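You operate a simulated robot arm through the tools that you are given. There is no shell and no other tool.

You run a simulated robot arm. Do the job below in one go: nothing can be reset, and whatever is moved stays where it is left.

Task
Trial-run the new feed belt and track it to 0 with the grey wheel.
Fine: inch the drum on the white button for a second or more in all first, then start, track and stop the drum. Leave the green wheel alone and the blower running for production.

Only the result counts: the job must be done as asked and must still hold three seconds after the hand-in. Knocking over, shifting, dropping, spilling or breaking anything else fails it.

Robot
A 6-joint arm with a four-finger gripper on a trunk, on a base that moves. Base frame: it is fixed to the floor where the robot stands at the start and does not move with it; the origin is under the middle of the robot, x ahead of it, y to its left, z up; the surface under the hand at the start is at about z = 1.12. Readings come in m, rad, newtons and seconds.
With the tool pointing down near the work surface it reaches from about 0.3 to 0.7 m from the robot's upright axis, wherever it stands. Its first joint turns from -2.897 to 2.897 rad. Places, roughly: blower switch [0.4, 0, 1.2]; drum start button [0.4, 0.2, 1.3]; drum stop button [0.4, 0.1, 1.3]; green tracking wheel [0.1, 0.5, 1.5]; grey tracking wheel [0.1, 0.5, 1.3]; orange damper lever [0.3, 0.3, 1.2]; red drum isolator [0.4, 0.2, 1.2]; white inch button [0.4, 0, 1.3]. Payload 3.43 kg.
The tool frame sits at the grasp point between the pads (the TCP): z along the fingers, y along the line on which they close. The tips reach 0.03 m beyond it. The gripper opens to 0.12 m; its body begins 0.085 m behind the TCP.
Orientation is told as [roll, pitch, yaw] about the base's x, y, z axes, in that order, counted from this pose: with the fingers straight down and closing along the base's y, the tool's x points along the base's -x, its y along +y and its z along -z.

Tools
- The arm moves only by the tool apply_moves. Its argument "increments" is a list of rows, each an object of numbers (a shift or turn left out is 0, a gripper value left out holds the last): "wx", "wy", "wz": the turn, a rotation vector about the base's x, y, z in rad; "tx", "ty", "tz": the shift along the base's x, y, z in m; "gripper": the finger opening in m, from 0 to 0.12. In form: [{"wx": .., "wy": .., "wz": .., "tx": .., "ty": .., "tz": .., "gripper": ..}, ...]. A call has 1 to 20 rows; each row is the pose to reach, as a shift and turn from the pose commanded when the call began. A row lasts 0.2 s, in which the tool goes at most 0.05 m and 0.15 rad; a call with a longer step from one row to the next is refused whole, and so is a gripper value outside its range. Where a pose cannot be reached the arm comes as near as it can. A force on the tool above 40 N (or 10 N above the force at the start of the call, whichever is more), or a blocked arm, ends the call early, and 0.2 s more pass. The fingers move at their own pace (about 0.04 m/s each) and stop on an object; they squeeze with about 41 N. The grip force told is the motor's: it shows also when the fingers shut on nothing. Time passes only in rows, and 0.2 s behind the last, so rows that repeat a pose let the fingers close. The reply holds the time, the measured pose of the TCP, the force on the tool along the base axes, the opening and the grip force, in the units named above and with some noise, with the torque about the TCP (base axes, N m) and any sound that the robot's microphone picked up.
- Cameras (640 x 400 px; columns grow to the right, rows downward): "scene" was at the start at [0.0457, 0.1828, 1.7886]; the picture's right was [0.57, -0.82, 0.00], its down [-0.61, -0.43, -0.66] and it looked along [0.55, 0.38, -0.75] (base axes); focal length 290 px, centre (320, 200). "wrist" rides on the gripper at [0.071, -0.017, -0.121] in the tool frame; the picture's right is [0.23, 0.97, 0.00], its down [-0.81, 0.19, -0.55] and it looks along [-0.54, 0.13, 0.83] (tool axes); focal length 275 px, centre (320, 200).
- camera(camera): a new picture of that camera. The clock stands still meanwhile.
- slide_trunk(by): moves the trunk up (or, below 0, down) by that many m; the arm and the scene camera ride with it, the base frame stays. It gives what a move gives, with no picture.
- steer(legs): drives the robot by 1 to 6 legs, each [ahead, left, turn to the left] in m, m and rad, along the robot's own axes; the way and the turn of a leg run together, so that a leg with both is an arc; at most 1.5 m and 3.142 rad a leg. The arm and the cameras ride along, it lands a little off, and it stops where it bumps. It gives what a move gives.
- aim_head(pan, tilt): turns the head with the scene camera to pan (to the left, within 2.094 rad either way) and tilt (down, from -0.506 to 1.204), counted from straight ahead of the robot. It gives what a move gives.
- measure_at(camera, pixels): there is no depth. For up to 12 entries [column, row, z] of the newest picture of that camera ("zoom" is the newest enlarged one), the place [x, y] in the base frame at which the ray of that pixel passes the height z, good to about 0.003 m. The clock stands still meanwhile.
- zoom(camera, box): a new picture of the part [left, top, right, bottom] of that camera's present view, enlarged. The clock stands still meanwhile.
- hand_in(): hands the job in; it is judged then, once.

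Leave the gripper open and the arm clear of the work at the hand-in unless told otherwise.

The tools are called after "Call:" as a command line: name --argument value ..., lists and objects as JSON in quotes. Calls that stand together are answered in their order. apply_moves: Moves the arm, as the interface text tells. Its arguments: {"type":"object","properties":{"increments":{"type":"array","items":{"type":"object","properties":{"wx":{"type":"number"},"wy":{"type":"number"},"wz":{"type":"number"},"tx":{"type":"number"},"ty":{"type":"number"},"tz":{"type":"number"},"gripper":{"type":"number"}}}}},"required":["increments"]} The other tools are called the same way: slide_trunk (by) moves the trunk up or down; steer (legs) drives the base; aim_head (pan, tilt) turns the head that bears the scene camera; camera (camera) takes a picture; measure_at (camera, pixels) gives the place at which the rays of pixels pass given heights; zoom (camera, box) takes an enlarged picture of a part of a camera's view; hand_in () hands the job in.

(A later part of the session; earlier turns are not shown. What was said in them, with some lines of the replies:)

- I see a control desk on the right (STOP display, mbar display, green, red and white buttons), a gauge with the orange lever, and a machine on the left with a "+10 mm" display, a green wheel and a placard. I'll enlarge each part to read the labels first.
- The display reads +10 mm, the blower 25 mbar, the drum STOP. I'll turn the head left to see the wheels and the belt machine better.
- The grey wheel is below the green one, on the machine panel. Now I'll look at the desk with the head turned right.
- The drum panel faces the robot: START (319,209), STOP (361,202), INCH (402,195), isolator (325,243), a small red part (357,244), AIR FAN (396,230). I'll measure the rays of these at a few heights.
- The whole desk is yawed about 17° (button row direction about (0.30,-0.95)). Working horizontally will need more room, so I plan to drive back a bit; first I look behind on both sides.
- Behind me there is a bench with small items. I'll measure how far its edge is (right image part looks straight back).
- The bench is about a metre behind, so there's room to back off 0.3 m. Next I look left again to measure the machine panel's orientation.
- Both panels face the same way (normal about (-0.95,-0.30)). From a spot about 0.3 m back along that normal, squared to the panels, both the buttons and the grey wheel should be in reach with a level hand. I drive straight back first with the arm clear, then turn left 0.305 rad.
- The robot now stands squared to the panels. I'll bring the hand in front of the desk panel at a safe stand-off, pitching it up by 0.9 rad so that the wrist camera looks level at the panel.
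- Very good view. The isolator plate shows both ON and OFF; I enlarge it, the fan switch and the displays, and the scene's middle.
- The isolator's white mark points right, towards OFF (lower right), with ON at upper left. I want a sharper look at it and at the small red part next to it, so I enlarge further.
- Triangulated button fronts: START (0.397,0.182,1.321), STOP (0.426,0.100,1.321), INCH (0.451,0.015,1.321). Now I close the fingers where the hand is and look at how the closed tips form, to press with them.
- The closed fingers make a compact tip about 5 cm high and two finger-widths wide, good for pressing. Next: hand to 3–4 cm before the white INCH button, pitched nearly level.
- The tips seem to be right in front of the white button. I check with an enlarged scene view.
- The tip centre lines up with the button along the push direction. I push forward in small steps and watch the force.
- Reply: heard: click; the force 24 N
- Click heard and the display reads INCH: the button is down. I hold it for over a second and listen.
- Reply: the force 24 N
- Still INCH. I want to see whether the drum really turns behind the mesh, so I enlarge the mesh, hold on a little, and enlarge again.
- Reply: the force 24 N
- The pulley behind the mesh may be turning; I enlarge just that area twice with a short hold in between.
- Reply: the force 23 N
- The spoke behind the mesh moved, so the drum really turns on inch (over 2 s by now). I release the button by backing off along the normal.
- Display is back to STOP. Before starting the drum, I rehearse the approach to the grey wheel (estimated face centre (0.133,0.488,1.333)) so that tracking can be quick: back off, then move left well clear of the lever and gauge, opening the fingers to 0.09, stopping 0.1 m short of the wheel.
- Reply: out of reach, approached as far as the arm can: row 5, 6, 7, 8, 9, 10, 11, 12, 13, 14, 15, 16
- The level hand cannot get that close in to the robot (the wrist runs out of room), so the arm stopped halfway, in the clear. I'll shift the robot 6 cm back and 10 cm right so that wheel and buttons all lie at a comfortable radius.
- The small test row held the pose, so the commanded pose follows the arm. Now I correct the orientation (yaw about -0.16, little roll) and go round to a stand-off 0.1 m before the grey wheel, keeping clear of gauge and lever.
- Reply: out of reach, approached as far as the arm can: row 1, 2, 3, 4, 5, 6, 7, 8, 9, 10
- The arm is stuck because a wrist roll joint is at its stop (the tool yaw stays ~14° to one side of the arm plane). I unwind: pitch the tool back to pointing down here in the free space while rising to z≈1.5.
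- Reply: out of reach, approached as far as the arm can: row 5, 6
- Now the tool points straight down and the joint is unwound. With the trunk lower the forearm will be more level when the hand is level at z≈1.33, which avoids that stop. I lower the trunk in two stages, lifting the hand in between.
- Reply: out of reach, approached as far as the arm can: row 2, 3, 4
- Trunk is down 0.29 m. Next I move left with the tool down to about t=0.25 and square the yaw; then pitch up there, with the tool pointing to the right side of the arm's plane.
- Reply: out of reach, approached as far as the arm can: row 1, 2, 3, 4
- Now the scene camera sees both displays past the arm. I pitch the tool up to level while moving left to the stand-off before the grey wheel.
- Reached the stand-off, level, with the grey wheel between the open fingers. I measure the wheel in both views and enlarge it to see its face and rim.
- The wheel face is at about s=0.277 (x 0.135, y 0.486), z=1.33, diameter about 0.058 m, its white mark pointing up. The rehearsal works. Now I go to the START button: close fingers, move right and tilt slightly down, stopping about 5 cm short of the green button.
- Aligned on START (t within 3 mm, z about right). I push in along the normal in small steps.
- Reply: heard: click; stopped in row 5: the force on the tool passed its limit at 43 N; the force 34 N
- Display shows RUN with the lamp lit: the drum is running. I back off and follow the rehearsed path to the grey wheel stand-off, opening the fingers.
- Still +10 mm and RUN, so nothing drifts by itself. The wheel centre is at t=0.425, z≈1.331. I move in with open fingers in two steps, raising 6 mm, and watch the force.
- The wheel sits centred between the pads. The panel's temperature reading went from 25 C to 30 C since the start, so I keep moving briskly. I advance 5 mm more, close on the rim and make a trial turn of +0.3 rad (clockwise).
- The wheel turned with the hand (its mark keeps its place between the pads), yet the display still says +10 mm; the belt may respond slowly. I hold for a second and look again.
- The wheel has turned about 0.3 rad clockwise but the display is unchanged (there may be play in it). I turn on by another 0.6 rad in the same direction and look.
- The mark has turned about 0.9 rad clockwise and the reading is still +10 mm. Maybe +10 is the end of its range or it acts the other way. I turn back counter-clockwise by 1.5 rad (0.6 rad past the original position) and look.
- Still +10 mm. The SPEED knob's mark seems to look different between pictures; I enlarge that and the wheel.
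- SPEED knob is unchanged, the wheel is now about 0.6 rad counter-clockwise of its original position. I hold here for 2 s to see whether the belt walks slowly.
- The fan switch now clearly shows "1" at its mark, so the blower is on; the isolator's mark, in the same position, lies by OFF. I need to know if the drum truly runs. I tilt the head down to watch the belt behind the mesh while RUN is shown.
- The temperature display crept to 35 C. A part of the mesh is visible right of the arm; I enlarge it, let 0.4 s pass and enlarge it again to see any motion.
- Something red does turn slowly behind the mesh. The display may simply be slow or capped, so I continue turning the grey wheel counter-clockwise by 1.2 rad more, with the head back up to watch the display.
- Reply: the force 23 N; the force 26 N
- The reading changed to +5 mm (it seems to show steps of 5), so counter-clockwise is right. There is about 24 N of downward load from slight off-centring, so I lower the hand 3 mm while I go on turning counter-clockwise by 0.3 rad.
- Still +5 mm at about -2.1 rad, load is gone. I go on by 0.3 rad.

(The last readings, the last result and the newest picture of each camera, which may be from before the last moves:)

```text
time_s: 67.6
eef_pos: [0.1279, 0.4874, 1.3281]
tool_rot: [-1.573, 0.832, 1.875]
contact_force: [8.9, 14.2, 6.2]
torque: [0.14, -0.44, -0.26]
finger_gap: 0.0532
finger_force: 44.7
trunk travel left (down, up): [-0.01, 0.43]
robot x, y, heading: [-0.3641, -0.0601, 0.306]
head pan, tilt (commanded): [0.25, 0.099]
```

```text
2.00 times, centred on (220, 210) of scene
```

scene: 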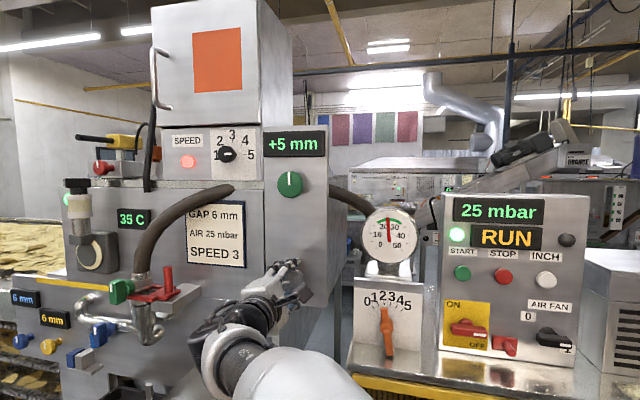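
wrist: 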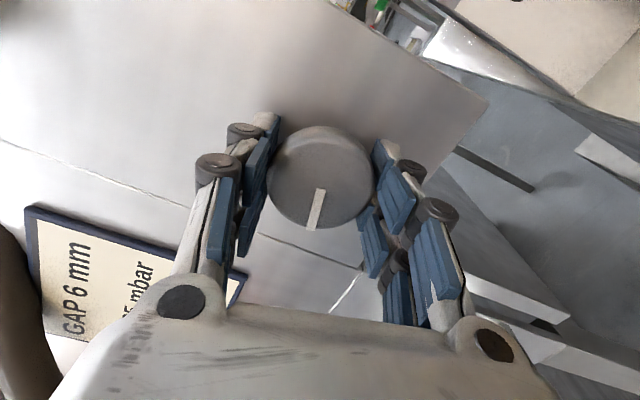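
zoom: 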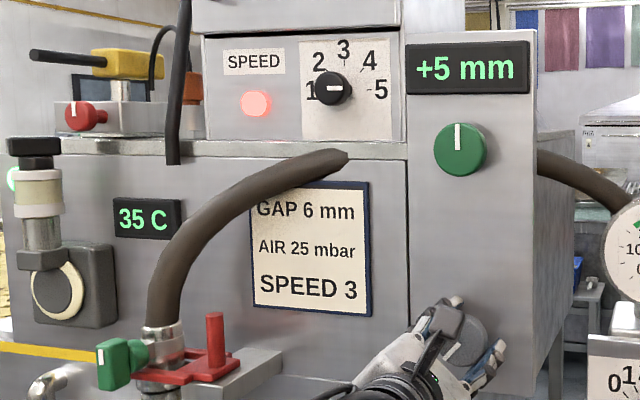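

Still +5 mm at about -2.4 rad. On by another 0.3 rad, easing the hand 1.5 mm with the load.

Call:
apply_moves --increments '[{"tx": 0.001, "ty": 0.0015, "wx": -0.143, "wy": -0.0455}, {"tx": 0.001, "ty": 0.0015, "wx": -0.2859, "wy": -0.091}, {"tx": 0.001, "ty": 0.0015, "wx": -0.2859, "wy": -0.091}, {"tx": 0.001, "ty": 0.0015, "wx": -0.2859, "wy": -0.091}]'

Call:
zoom --camera "scene" --box '[100, 110, 340, 310]'

Call:
camera --camera "wrist"

```text
time_s: 68.6
eef_pos: [0.1281, 0.4865, 1.3292]
tool_rot: [-1.575, 1.131, 1.872]
contact_force: [-4.6, -1.1, -0.9]
torque: [0.12, -0.39, -0.54]
finger_gap: 0.0534
finger_force: 45.0
trunk travel left (down, up): [-0.01, 0.43]
robot x, y, heading: [-0.3611, -0.0618, 0.312]
head pan, tilt (commanded): [0.25, 0.099]
```

```text
2.00 times, centred on (220, 210) of scene
```

zoom: 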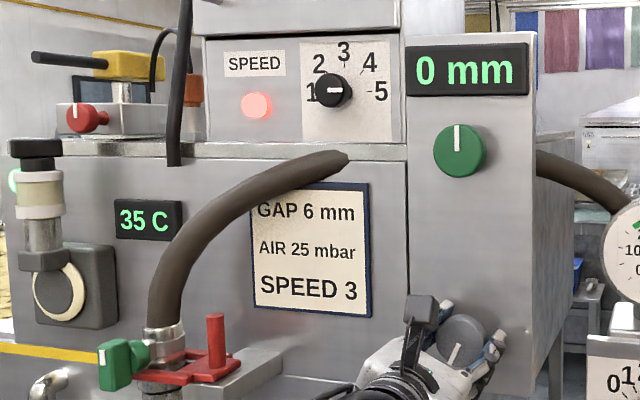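

```text
taken
```

wrist: 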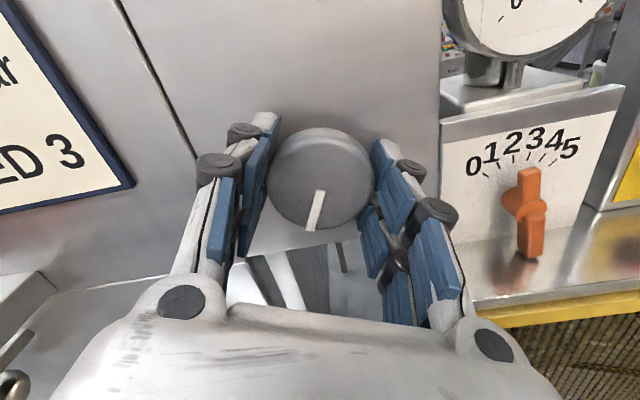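

0 mm is showing at about -2.7 rad. The change +5→0 happened between -2.4 and -2.7, so the middle of the 0 band should be nearer -3.4. I turn on 0.7 rad to about -3.4 and check.

Call:
apply_moves --increments '[{"wx": -0.1334, "wy": -0.0424}, {"wx": -0.2668, "wy": -0.0849}, {"wx": -0.4002, "wy": -0.1273}, {"wx": -0.5336, "wy": -0.1698}, {"wx": -0.667, "wy": -0.2122}, {"wx": -0.667, "wy": -0.2122}]'

Call:
zoom --camera "scene" --box '[100, 110, 340, 310]'

Call:
camera --camera "wrist"

```text
time_s: 70.0
eef_pos: [0.1292, 0.4862, 1.3301]
tool_rot: [1.582, 1.311, -1.251]
contact_force: [-2.8, -4.6, -0.6]
torque: [0.14, -0.33, -0.19]
finger_gap: 0.0534
finger_force: 45.2
trunk travel left (down, up): [-0.01, 0.43]
robot x, y, heading: [-0.3607, -0.0602, 0.31]
head pan, tilt (commanded): [0.25, 0.099]
```

```text
2.00 times, centred on (220, 210) of scene
```

zoom: 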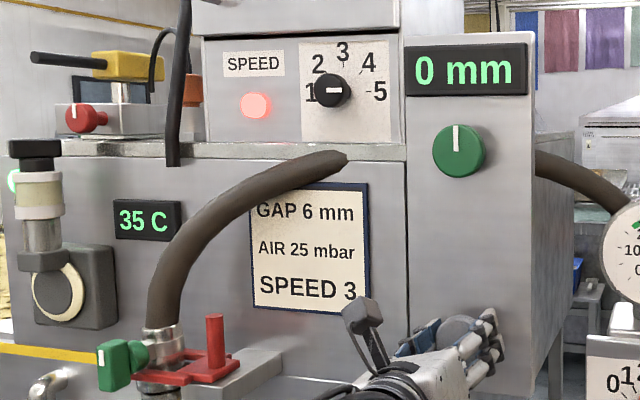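

```text
taken
```

wrist: 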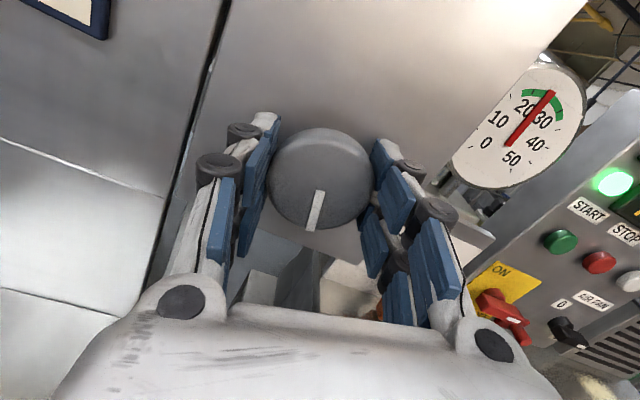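

Reading 0 mm at about -3.4 rad. To be sure I'm in the middle of the band and not at its edge, I probe 0.6 rad further and see if it stays 0.

Call:
apply_moves --increments '[{"wx": -0.143, "wy": -0.0455}, {"wx": -0.2859, "wy": -0.091}, {"wx": -0.2859, "wy": -0.091}]'

Call:
zoom --camera "scene" --box '[100, 110, 340, 310]'

Call:
apply_moves --increments '[{"wx": -0.143, "wy": -0.0455}, {"wx": -0.2859, "wy": -0.091}, {"wx": -0.2859, "wy": -0.091}]'

Call:
zoom --camera "scene" --box '[100, 110, 340, 310]'

```text
time_s: 70.8
eef_pos: [0.1283, 0.4863, 1.3291]
tool_rot: [1.575, 1.011, -1.259]
contact_force: [-4.6, -8.8, -4.8]
torque: [0.07, -0.23, 0.13]
finger_gap: 0.0531
finger_force: 45.4
trunk travel left (down, up): [-0.01, 0.43]
robot x, y, heading: [-0.3647, -0.0613, 0.304]
head pan, tilt (commanded): [0.25, 0.099]
```

```text
2.00 times, centred on (220, 210) of scene
```

zoom: 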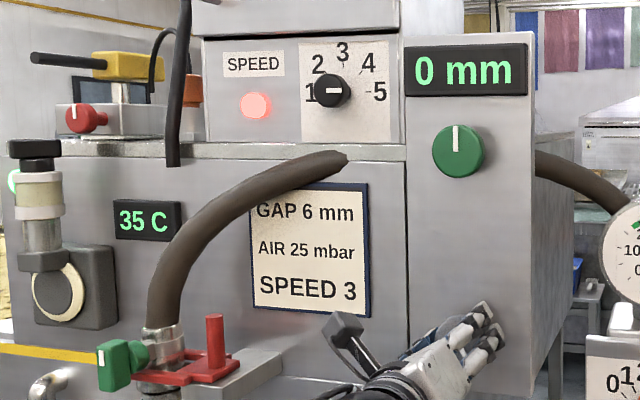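

```text
time_s: 71.6
eef_pos: [0.1278, 0.4859, 1.3302]
tool_rot: [1.573, 0.712, -1.26]
contact_force: [-2.8, -10.1, -8.6]
torque: [0.08, -0.23, -0.01]
finger_gap: 0.0532
finger_force: 45.2
trunk travel left (down, up): [-0.01, 0.43]
robot x, y, heading: [-0.362, -0.0616, 0.31]
head pan, tilt (commanded): [0.25, 0.099]
```

```text
2.00 times, centred on (220, 210) of scene
```

zoom: 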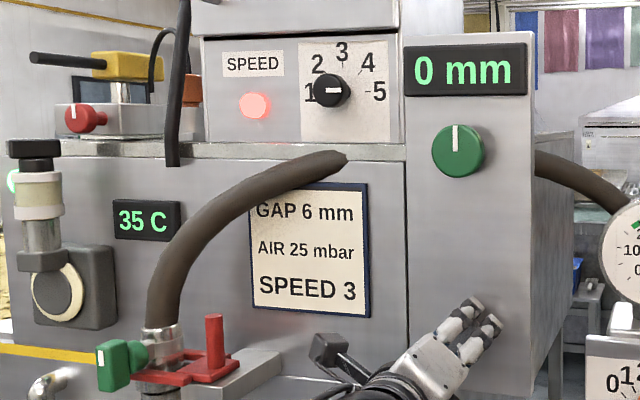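

Still 0 at about -4.0 rad. I probe on in 0.3 rad steps to find the far edge of the band.

Call:
apply_moves --increments '[{"wx": -0.143, "wy": -0.0455}, {"wx": -0.2859, "wy": -0.091}, {"wx": -0.2859, "wy": -0.091}, {"wx": -0.2859, "wy": -0.091}]'

Call:
zoom --camera "scene" --box '[100, 110, 340, 310]'

```text
time_s: 72.6
eef_pos: [0.1289, 0.486, 1.33]
tool_rot: [1.572, 0.412, -1.259]
contact_force: [-5.5, -13.6, -9.9]
torque: [-0.07, 0.29, 0.21]
finger_gap: 0.0533
finger_force: 44.9
trunk travel left (down, up): [-0.01, 0.43]
robot x, y, heading: [-0.3627, -0.0633, 0.309]
head pan, tilt (commanded): [0.25, 0.099]
```

```text
2.00 times, centred on (220, 210) of scene
```

zoom: 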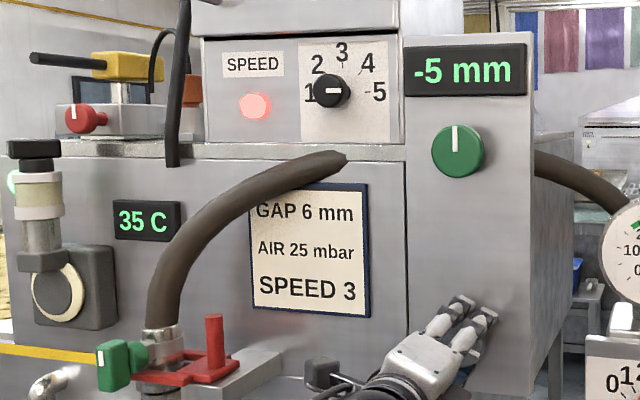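

The reading flipped to -5 between -4.0 and -4.3 rad. With the other edge at about -2.55, the middle of the 0 band is about -3.35 rad. I turn back 1.45 rad clockwise and then come in again counter-clockwise by 0.5 rad, so any play is taken up in the same sense as before.

Call:
apply_moves --increments '[{"wx": 0.1334, "wy": 0.0424}, {"wx": 0.2668, "wy": 0.0849}, {"wx": 0.4002, "wy": 0.1273}, {"wx": 0.5336, "wy": 0.1698}, {"wx": 0.667, "wy": 0.2122}, {"wx": 0.8004, "wy": 0.2547}, {"wx": 0.9338, "wy": 0.2971}, {"wx": 1.0672, "wy": 0.3396}, {"wx": 1.2006, "wy": 0.382}, {"wx": 1.334, "wy": 0.4245}, {"wx": 1.3817, "wy": 0.4396}, {"wx": 1.3817, "wy": 0.4396}]'

Call:
zoom --camera "scene" --box '[100, 110, 340, 310]'

Call:
apply_moves --increments '[{"wx": -0.1191, "wy": -0.0379}, {"wx": -0.2382, "wy": -0.0758}, {"wx": -0.3573, "wy": -0.1137}, {"wx": -0.4765, "wy": -0.1516}, {"wx": -0.4765, "wy": -0.1516}, {"wx": -0.4765, "wy": -0.1516}]'

Call:
camera --camera "scene"

Call:
camera --camera "wrist"

```text
time_s: 75.2
eef_pos: [0.1282, 0.4866, 1.3293]
tool_rot: [-1.579, 1.277, 1.87]
contact_force: [1.8, -6.1, -6.6]
torque: [-0.17, 0.48, 0.19]
finger_gap: 0.0534
finger_force: 44.6
trunk travel left (down, up): [-0.01, 0.43]
robot x, y, heading: [-0.3617, -0.0621, 0.308]
head pan, tilt (commanded): [0.25, 0.099]
```

```text
2.00 times, centred on (220, 210) of scene
```

zoom: 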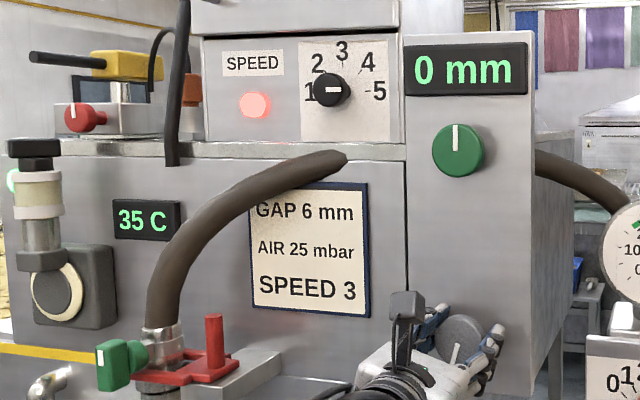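

```text
time_s: 76.6
eef_pos: [0.1282, 0.4875, 1.3292]
tool_rot: [1.586, 1.363, -1.244]
contact_force: [6.9, -1.8, 3.3]
torque: [0.07, -0.27, -0.05]
finger_gap: 0.0531
finger_force: 44.6
trunk travel left (down, up): [-0.01, 0.43]
robot x, y, heading: [-0.3625, -0.0666, 0.309]
head pan, tilt (commanded): [0.25, 0.099]
```

```text
taken
```

scene: 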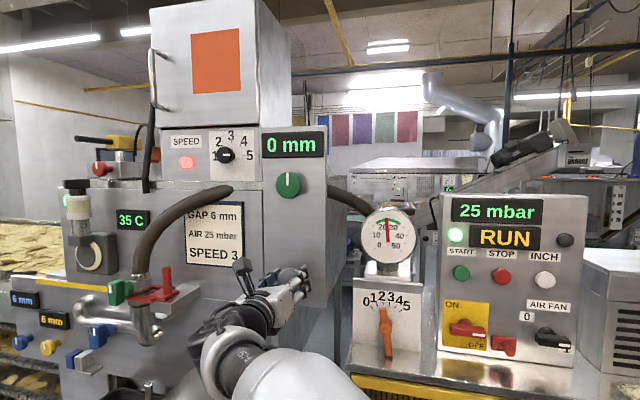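

```text
taken
```

wrist: 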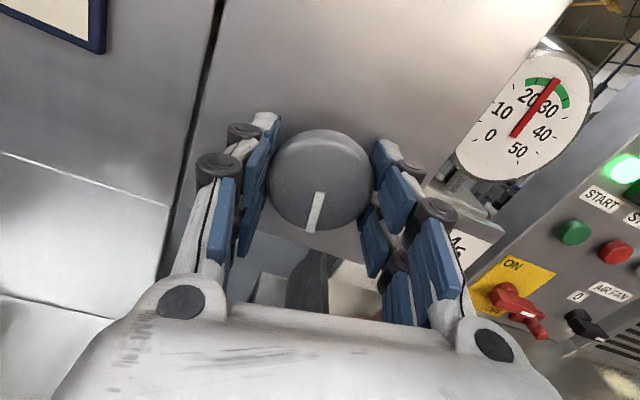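

0 mm, centred, drum in RUN. I open the fingers, then back straight off the wheel.

Call:
apply_moves --increments '[{"gripper": 0.09}, {"gripper": 0.09}, {"gripper": 0.09}, {"gripper": 0.09}, {"tx": -0.0286, "ty": -0.0091, "gripper": 0.09}, {"tx": -0.0667, "ty": -0.0212, "gripper": 0.09}, {"tx": -0.0953, "ty": -0.0303, "gripper": 0.09}]'

Call:
camera --camera "scene"

Call:
zoom --camera "scene" --box '[100, 110, 340, 310]'

```text
time_s: 78.2
eef_pos: [0.0326, 0.457, 1.3326]
tool_rot: [1.588, 1.365, -1.248]
contact_force: [0.0, 0.2, 0.0]
torque: [0.01, 0.0, -0.01]
finger_gap: 0.0902
finger_force: 0.0
trunk travel left (down, up): [-0.01, 0.43]
robot x, y, heading: [-0.3659, -0.066, 0.308]
head pan, tilt (commanded): [0.25, 0.099]
```

```text
taken
```

scene: 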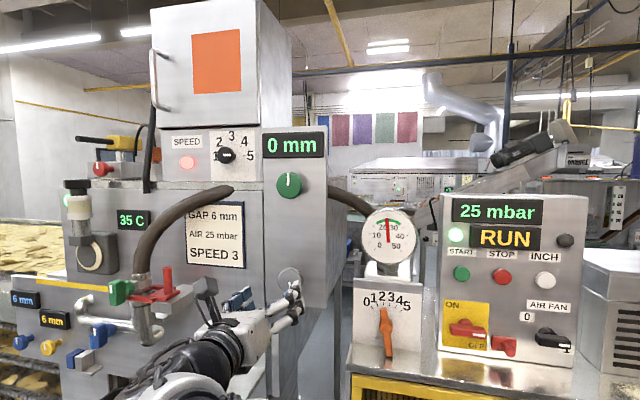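

```text
2.00 times, centred on (220, 210) of scene
```

zoom: 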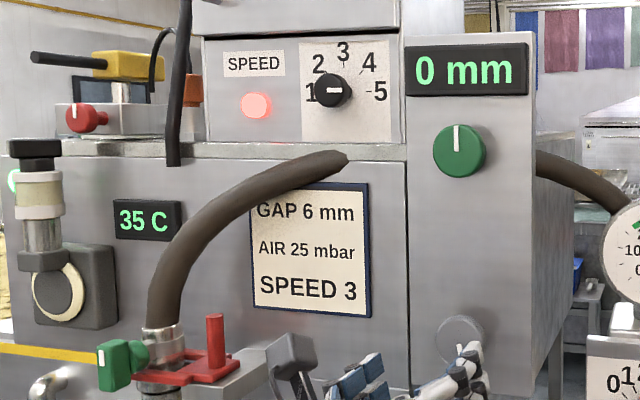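

Still 0 mm with the wheel free. Now I unwind the hand's roll in place at the stand-off, drifting slightly right, on the way to STOP.

Call:
apply_moves --increments '[{"wx": 0.142, "wy": 0.0452, "tx": 0.0008, "ty": -0.0024}, {"wx": 0.284, "wy": 0.0904, "tx": 0.0015, "ty": -0.0048}, {"wx": 0.4259, "wy": 0.1355, "tx": 0.0023, "ty": -0.0071}, {"wx": 0.5679, "wy": 0.1807, "tx": 0.003, "ty": -0.0095}, {"wx": 0.7099, "wy": 0.2259, "tx": 0.0038, "ty": -0.0119}, {"wx": 0.8519, "wy": 0.2711, "tx": 0.0045, "ty": -0.0143}, {"wx": 0.9939, "wy": 0.3163, "tx": 0.0053, "ty": -0.0167}, {"wx": 1.1358, "wy": 0.3614, "tx": 0.0061, "ty": -0.0191}, {"wx": 1.2778, "wy": 0.4066, "tx": 0.0068, "ty": -0.0214}, {"wx": 1.4198, "wy": 0.4518, "tx": 0.0076, "ty": -0.0238}, {"wx": 1.5618, "wy": 0.497, "tx": 0.0083, "ty": -0.0262}, {"wx": 1.7038, "wy": 0.5422, "tx": 0.0091, "ty": -0.0286}, {"wx": 1.8457, "wy": 0.5873, "tx": 0.0099, "ty": -0.031}, {"wx": 1.9877, "wy": 0.6325, "tx": 0.0106, "ty": -0.0333}, {"wx": 2.1297, "wy": 0.6777, "tx": 0.0114, "ty": -0.0357}, {"wx": 2.2717, "wy": 0.7229, "tx": 0.0121, "ty": -0.0381}, {"wx": 2.4137, "wy": 0.7681, "tx": 0.0129, "ty": -0.0405}, {"wx": 2.5556, "wy": 0.8132, "tx": 0.0136, "ty": -0.0429}, {"wx": 2.6976, "wy": 0.8584, "tx": 0.0144, "ty": -0.0452}, {"wx": 2.8396, "wy": 0.9036, "tx": 0.0152, "ty": -0.0476}]'

Call:
camera --camera "scene"

Call:
camera --camera "wrist"

```text
time_s: 82.4
eef_pos: [0.0491, 0.4095, 1.3294]
tool_rot: [-1.562, -1.204, 1.871]
contact_force: [-0.1, -0.4, 1.0]
torque: [0.02, 0.01, 0.02]
finger_gap: 0.0903
finger_force: 0.0
trunk travel left (down, up): [-0.01, 0.43]
robot x, y, heading: [-0.3637, -0.0637, 0.307]
head pan, tilt (commanded): [0.25, 0.099]
```

```text
taken
```

scene: 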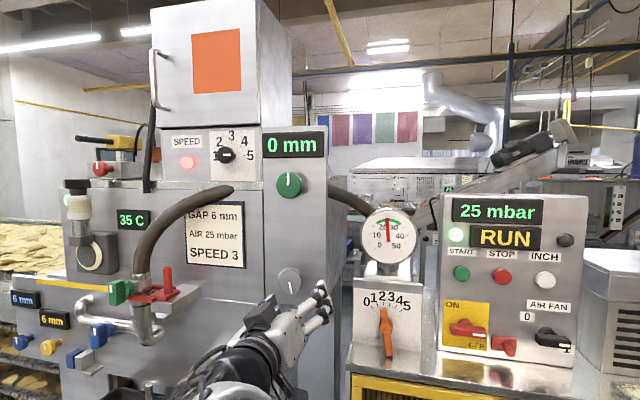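

```text
taken
```

wrist: 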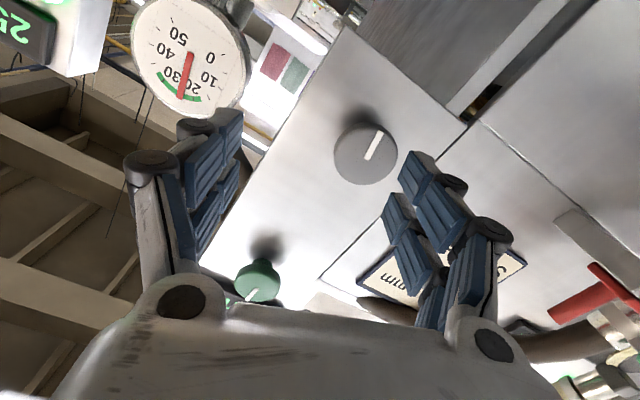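

0 mm holds. I finish the last 0.37 rad of roll, moving right, then go on to the red STOP button with the fingers closing and the hand tilting down a little as before.

Call:
apply_moves --increments '[{"wx": 0.1175, "wy": 0.0374, "tx": 0.003, "ty": -0.0095, "gripper": 0.0}, {"wx": 0.235, "wy": 0.0748, "tx": 0.0061, "ty": -0.0191, "gripper": 0.0}, {"wx": 0.3526, "wy": 0.1122, "tx": 0.0091, "ty": -0.0286, "gripper": 0.0}]'

Call:
apply_moves --increments '[{"tx": 0.0136, "ty": -0.0429, "tz": -0.0017, "wx": -0.0225, "wy": 0.0707, "gripper": 0.0}, {"tx": 0.0321, "ty": -0.0843, "tz": -0.0034, "wx": -0.045, "wy": 0.1414, "gripper": 0.0}, {"tx": 0.0549, "ty": -0.1232, "tz": -0.0051, "wx": -0.0675, "wy": 0.2121, "gripper": 0.0}, {"tx": 0.082, "ty": -0.1586, "tz": -0.0068, "wx": -0.09, "wy": 0.2828, "gripper": 0.0}, {"tx": 0.1131, "ty": -0.1906, "tz": -0.0085, "wx": -0.1125, "wy": 0.3535, "gripper": 0.0}, {"tx": 0.1482, "ty": -0.2184, "tz": -0.0102, "wx": -0.1125, "wy": 0.3535, "gripper": 0.0}, {"tx": 0.1832, "ty": -0.246, "tz": -0.0119, "wx": -0.1125, "wy": 0.3535, "gripper": 0.0}, {"tx": 0.2179, "ty": -0.2727, "tz": -0.0136, "wx": -0.1125, "wy": 0.3535, "gripper": 0.0}, {"tx": 0.2514, "ty": -0.2956, "tz": -0.0155, "wx": -0.1125, "wy": 0.3535, "gripper": 0.0}, {"tx": 0.2809, "ty": -0.3088, "tz": -0.0174, "wx": -0.1125, "wy": 0.3535, "gripper": 0.0}]'

Call:
camera --camera "scene"

Call:
camera --camera "wrist"

```text
time_s: 83.2
eef_pos: [0.0582, 0.3805, 1.3288]
tool_rot: [0.491, -1.569, -0.181]
contact_force: [0.1, -0.9, 0.1]
torque: [-0.02, 0.0, 0.01]
finger_gap: 0.0301
finger_force: 2.5
trunk travel left (down, up): [-0.01, 0.43]
robot x, y, heading: [-0.3602, -0.0602, 0.311]
head pan, tilt (commanded): [0.25, 0.099]
```

```text
time_s: 85.4
eef_pos: [0.3412, 0.0706, 1.3128]
tool_rot: [0.001, -1.195, 0.306]
contact_force: [0.8, 0.6, -0.1]
torque: [-0.01, 0.0, 0.0]
finger_gap: 0.0
finger_force: 33.6
trunk travel left (down, up): [-0.01, 0.43]
robot x, y, heading: [-0.3635, -0.0621, 0.312]
head pan, tilt (commanded): [0.25, 0.099]
```

```text
taken
```

scene: 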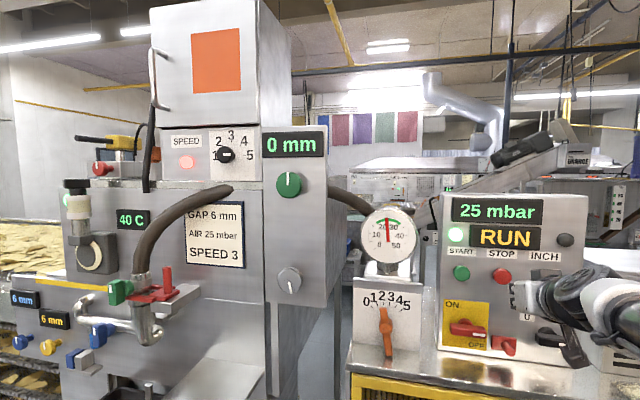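

```text
taken
```

wrist: 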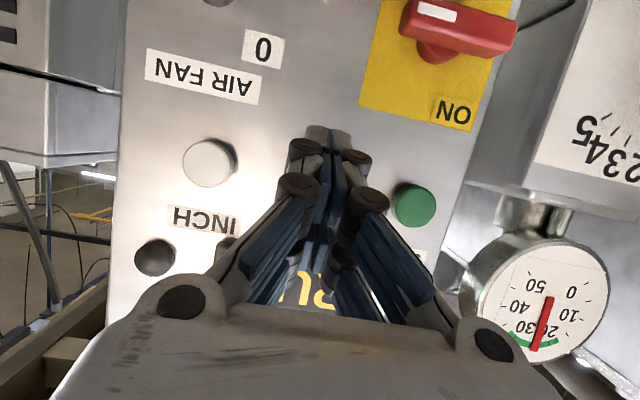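

Hand is 5 cm before STOP, aligned within 2 mm. I push in small steps.

Call:
apply_moves --increments '[{"tx": 0.0286, "ty": 0.0091}, {"tx": 0.0448, "ty": 0.0143}, {"tx": 0.0505, "ty": 0.0161}, {"tx": 0.0534, "ty": 0.017}, {"tx": 0.0562, "ty": 0.0179}]'

Call:
camera --camera "scene"

```text
time_s: 86.6
eef_pos: [0.3908, 0.0866, 1.3144]
tool_rot: [-0.002, -1.196, 0.311]
contact_force: [-27.4, -9.2, -6.0]
torque: [0.11, -0.16, -0.02]
finger_gap: 0.0062
finger_force: 33.6
trunk travel left (down, up): [-0.01, 0.43]
robot x, y, heading: [-0.3607, -0.0591, 0.31]
head pan, tilt (commanded): [0.25, 0.099]
heard: click
```

```text
taken
```

scene: 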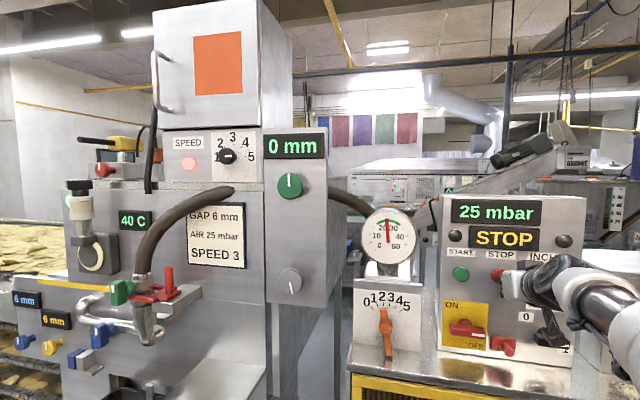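

Click, the display reads STOP and the lamp is off; tracking still 0 mm. I back straight off and check that the fan switch is as it was.

Call:
apply_moves --increments '[{"tx": -0.0286, "ty": -0.0091}, {"tx": -0.0667, "ty": -0.0212}, {"tx": -0.1048, "ty": -0.0333}, {"tx": -0.1429, "ty": -0.0455}]'

Call:
camera --camera "scene"

Call:
zoom --camera "scene" --box '[340, 180, 620, 390]'

```text
time_s: 87.6
eef_pos: [0.25, 0.0446, 1.3142]
tool_rot: [-0.004, -1.199, 0.311]
contact_force: [-1.2, 0.6, 0.1]
torque: [0.02, 0.04, 0.04]
finger_gap: 0.0001
finger_force: 33.8
trunk travel left (down, up): [-0.01, 0.43]
robot x, y, heading: [-0.3663, -0.0634, 0.309]
head pan, tilt (commanded): [0.25, 0.099]
```

```text
taken
```

scene: 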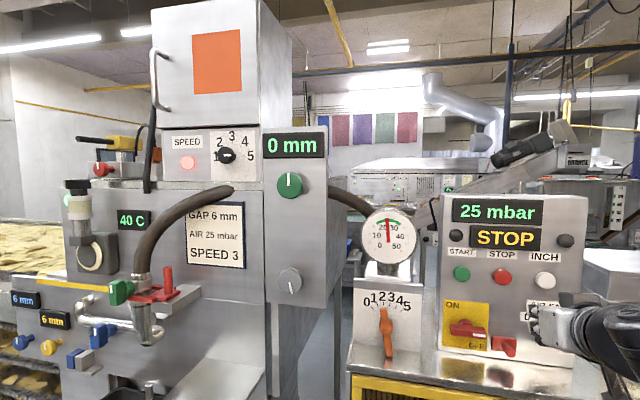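

```text
1.90 times, centred on (480, 285) of scene
```

zoom: 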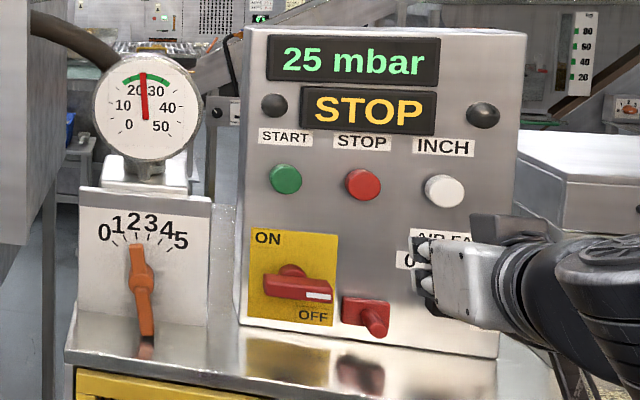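

Everything reads as wanted: 0 mm, STOP, 25 mbar. I open the gripper and bring the hand back to a neutral, downward-tilted pose further from the panel, then check the fan switch, wheels and displays once more.

Call:
apply_moves --increments '[{"tx": -0.0079, "ty": -0.0025, "tz": 0.005, "wx": -0.0407, "wy": 0.127}, {"tx": -0.0159, "ty": -0.0051, "tz": 0.01, "wx": -0.0813, "wy": 0.254, "gripper": 0.12}, {"tx": -0.0238, "ty": -0.0076, "tz": 0.015, "wx": -0.122, "wy": 0.381, "gripper": 0.12}, {"tx": -0.0317, "ty": -0.0101, "tz": 0.02, "wx": -0.1627, "wy": 0.508, "gripper": 0.12}, {"tx": -0.0397, "ty": -0.0126, "tz": 0.025, "wx": -0.2033, "wy": 0.635, "gripper": 0.12}, {"tx": -0.0476, "ty": -0.0152, "tz": 0.03, "wx": -0.244, "wy": 0.762, "gripper": 0.12}, {"tx": -0.0476, "ty": -0.0152, "tz": 0.03, "wx": -0.244, "wy": 0.762, "gripper": 0.12}, {"tx": -0.0476, "ty": -0.0152, "tz": 0.03, "wx": -0.244, "wy": 0.762, "gripper": 0.12}]'

Call:
camera --camera "scene"

Call:
camera --camera "wrist"

```text
time_s: 89.4
eef_pos: [0.2051, 0.0295, 1.3402]
tool_rot: [-0.001, -0.396, 0.307]
contact_force: [-0.1, -0.2, -0.2]
torque: [0.01, -0.01, 0.02]
finger_gap: 0.1176
finger_force: 0.1
trunk travel left (down, up): [-0.01, 0.43]
robot x, y, heading: [-0.3634, -0.0614, 0.312]
head pan, tilt (commanded): [0.25, 0.099]
```

```text
taken
```

scene: 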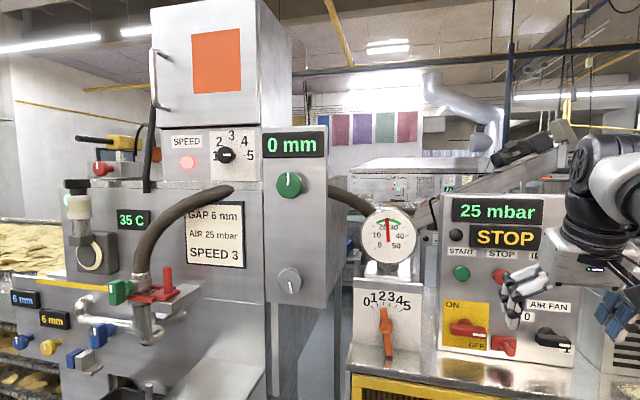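

```text
taken
```

wrist: 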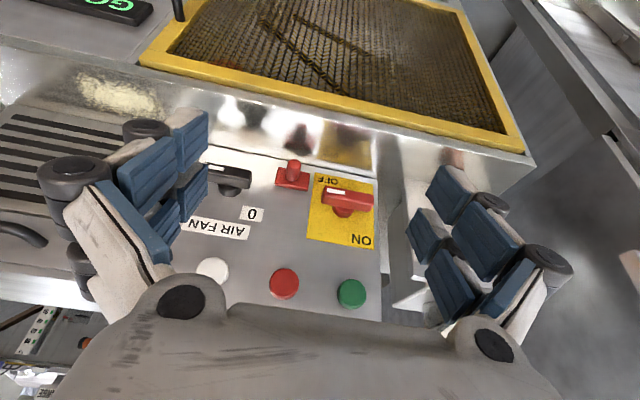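

The temperature is falling again (35 C), fan switch, green wheel, damper and isolator look unchanged. As a last check that what I saw turning was the drum drive, I look twice at the mesh now that it is stopped.

Call:
zoom --camera "wrist" --box '[180, 0, 500, 140]'

Call:
apply_moves --increments '[{"gripper": 0.12}, {"gripper": 0.12}]'

Call:
zoom --camera "wrist" --box '[180, 0, 500, 140]'

Call:
zoom --camera "scene" --box '[400, 180, 620, 370]'

```text
2.00 times, centred on (340, 70) of wrist
```

zoom: 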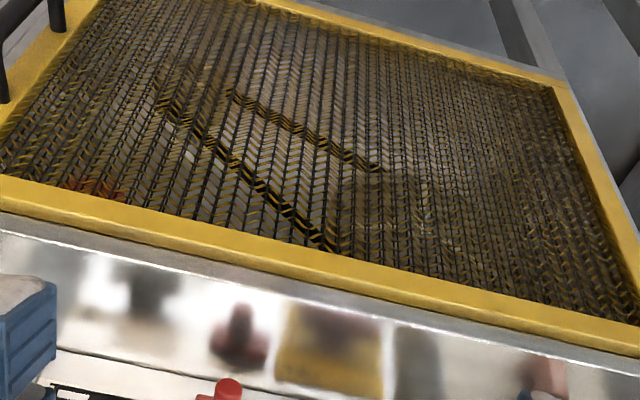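

```text
time_s: 90.0
eef_pos: [0.2051, 0.0291, 1.3416]
tool_rot: [-0.001, -0.396, 0.311]
contact_force: [0.2, -0.4, -0.2]
torque: [-0.02, 0.03, 0.01]
finger_gap: 0.1202
finger_force: 0.0
trunk travel left (down, up): [-0.01, 0.43]
robot x, y, heading: [-0.3626, -0.063, 0.308]
head pan, tilt (commanded): [0.25, 0.099]
```

```text
2.00 times, centred on (340, 70) of wrist
```

zoom: 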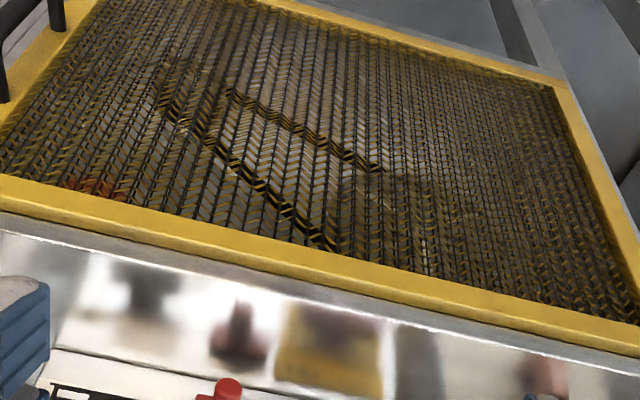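

```text
2.11 times, centred on (510, 275) of scene
```

zoom: 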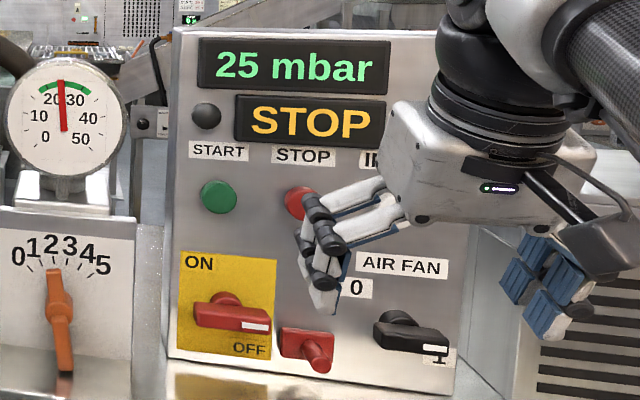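

All controls are as wanted: display 0 mm, drum STOP, blower at 1 with 25 mbar, green wheel untouched; gripper open and the hand about 0.2 m clear of the panel. Inching (over 2 s), start, tracking and stop are done, so I hand the job in.

Call:
hand_in

```text
The job is handed in.
```

The trial run is done and handed in. The belt display reads 0 mm, the drum is stopped and the blower is still running at 25 mbar. I don't have the verdict yet.

- **Inching:** I held the white button for over 2 seconds before starting. The display showed INCH throughout.
- **Tracking:** with the drum running, I turned the grey wheel counter-clockwise by about half a turn (3.35 rad). The display only shows steps of 5 mm. To centre the belt I went on until it briefly read -5 mm, then came back to the middle of the 0 range.
- **Stopping:** I pressed the red button. The display showed STOP, the run lamp went out, and the reading stayed at 0 mm.
- **Left alone:** I did not touch the green wheel, the damper lever, the fan switch or the isolator.
- **Isolator:** its mark points to OFF, yet the drum showed RUN. The tracking display also responded to the wheel during the run, so I took the drum as powered.
- **Temperature:** the temperature display on the belt machine went from 25 °C to 40 °C during the run. It was back at 35 °C a few seconds after stopping.

The gripper is open and the arm is about 0.2 m clear of the panel.
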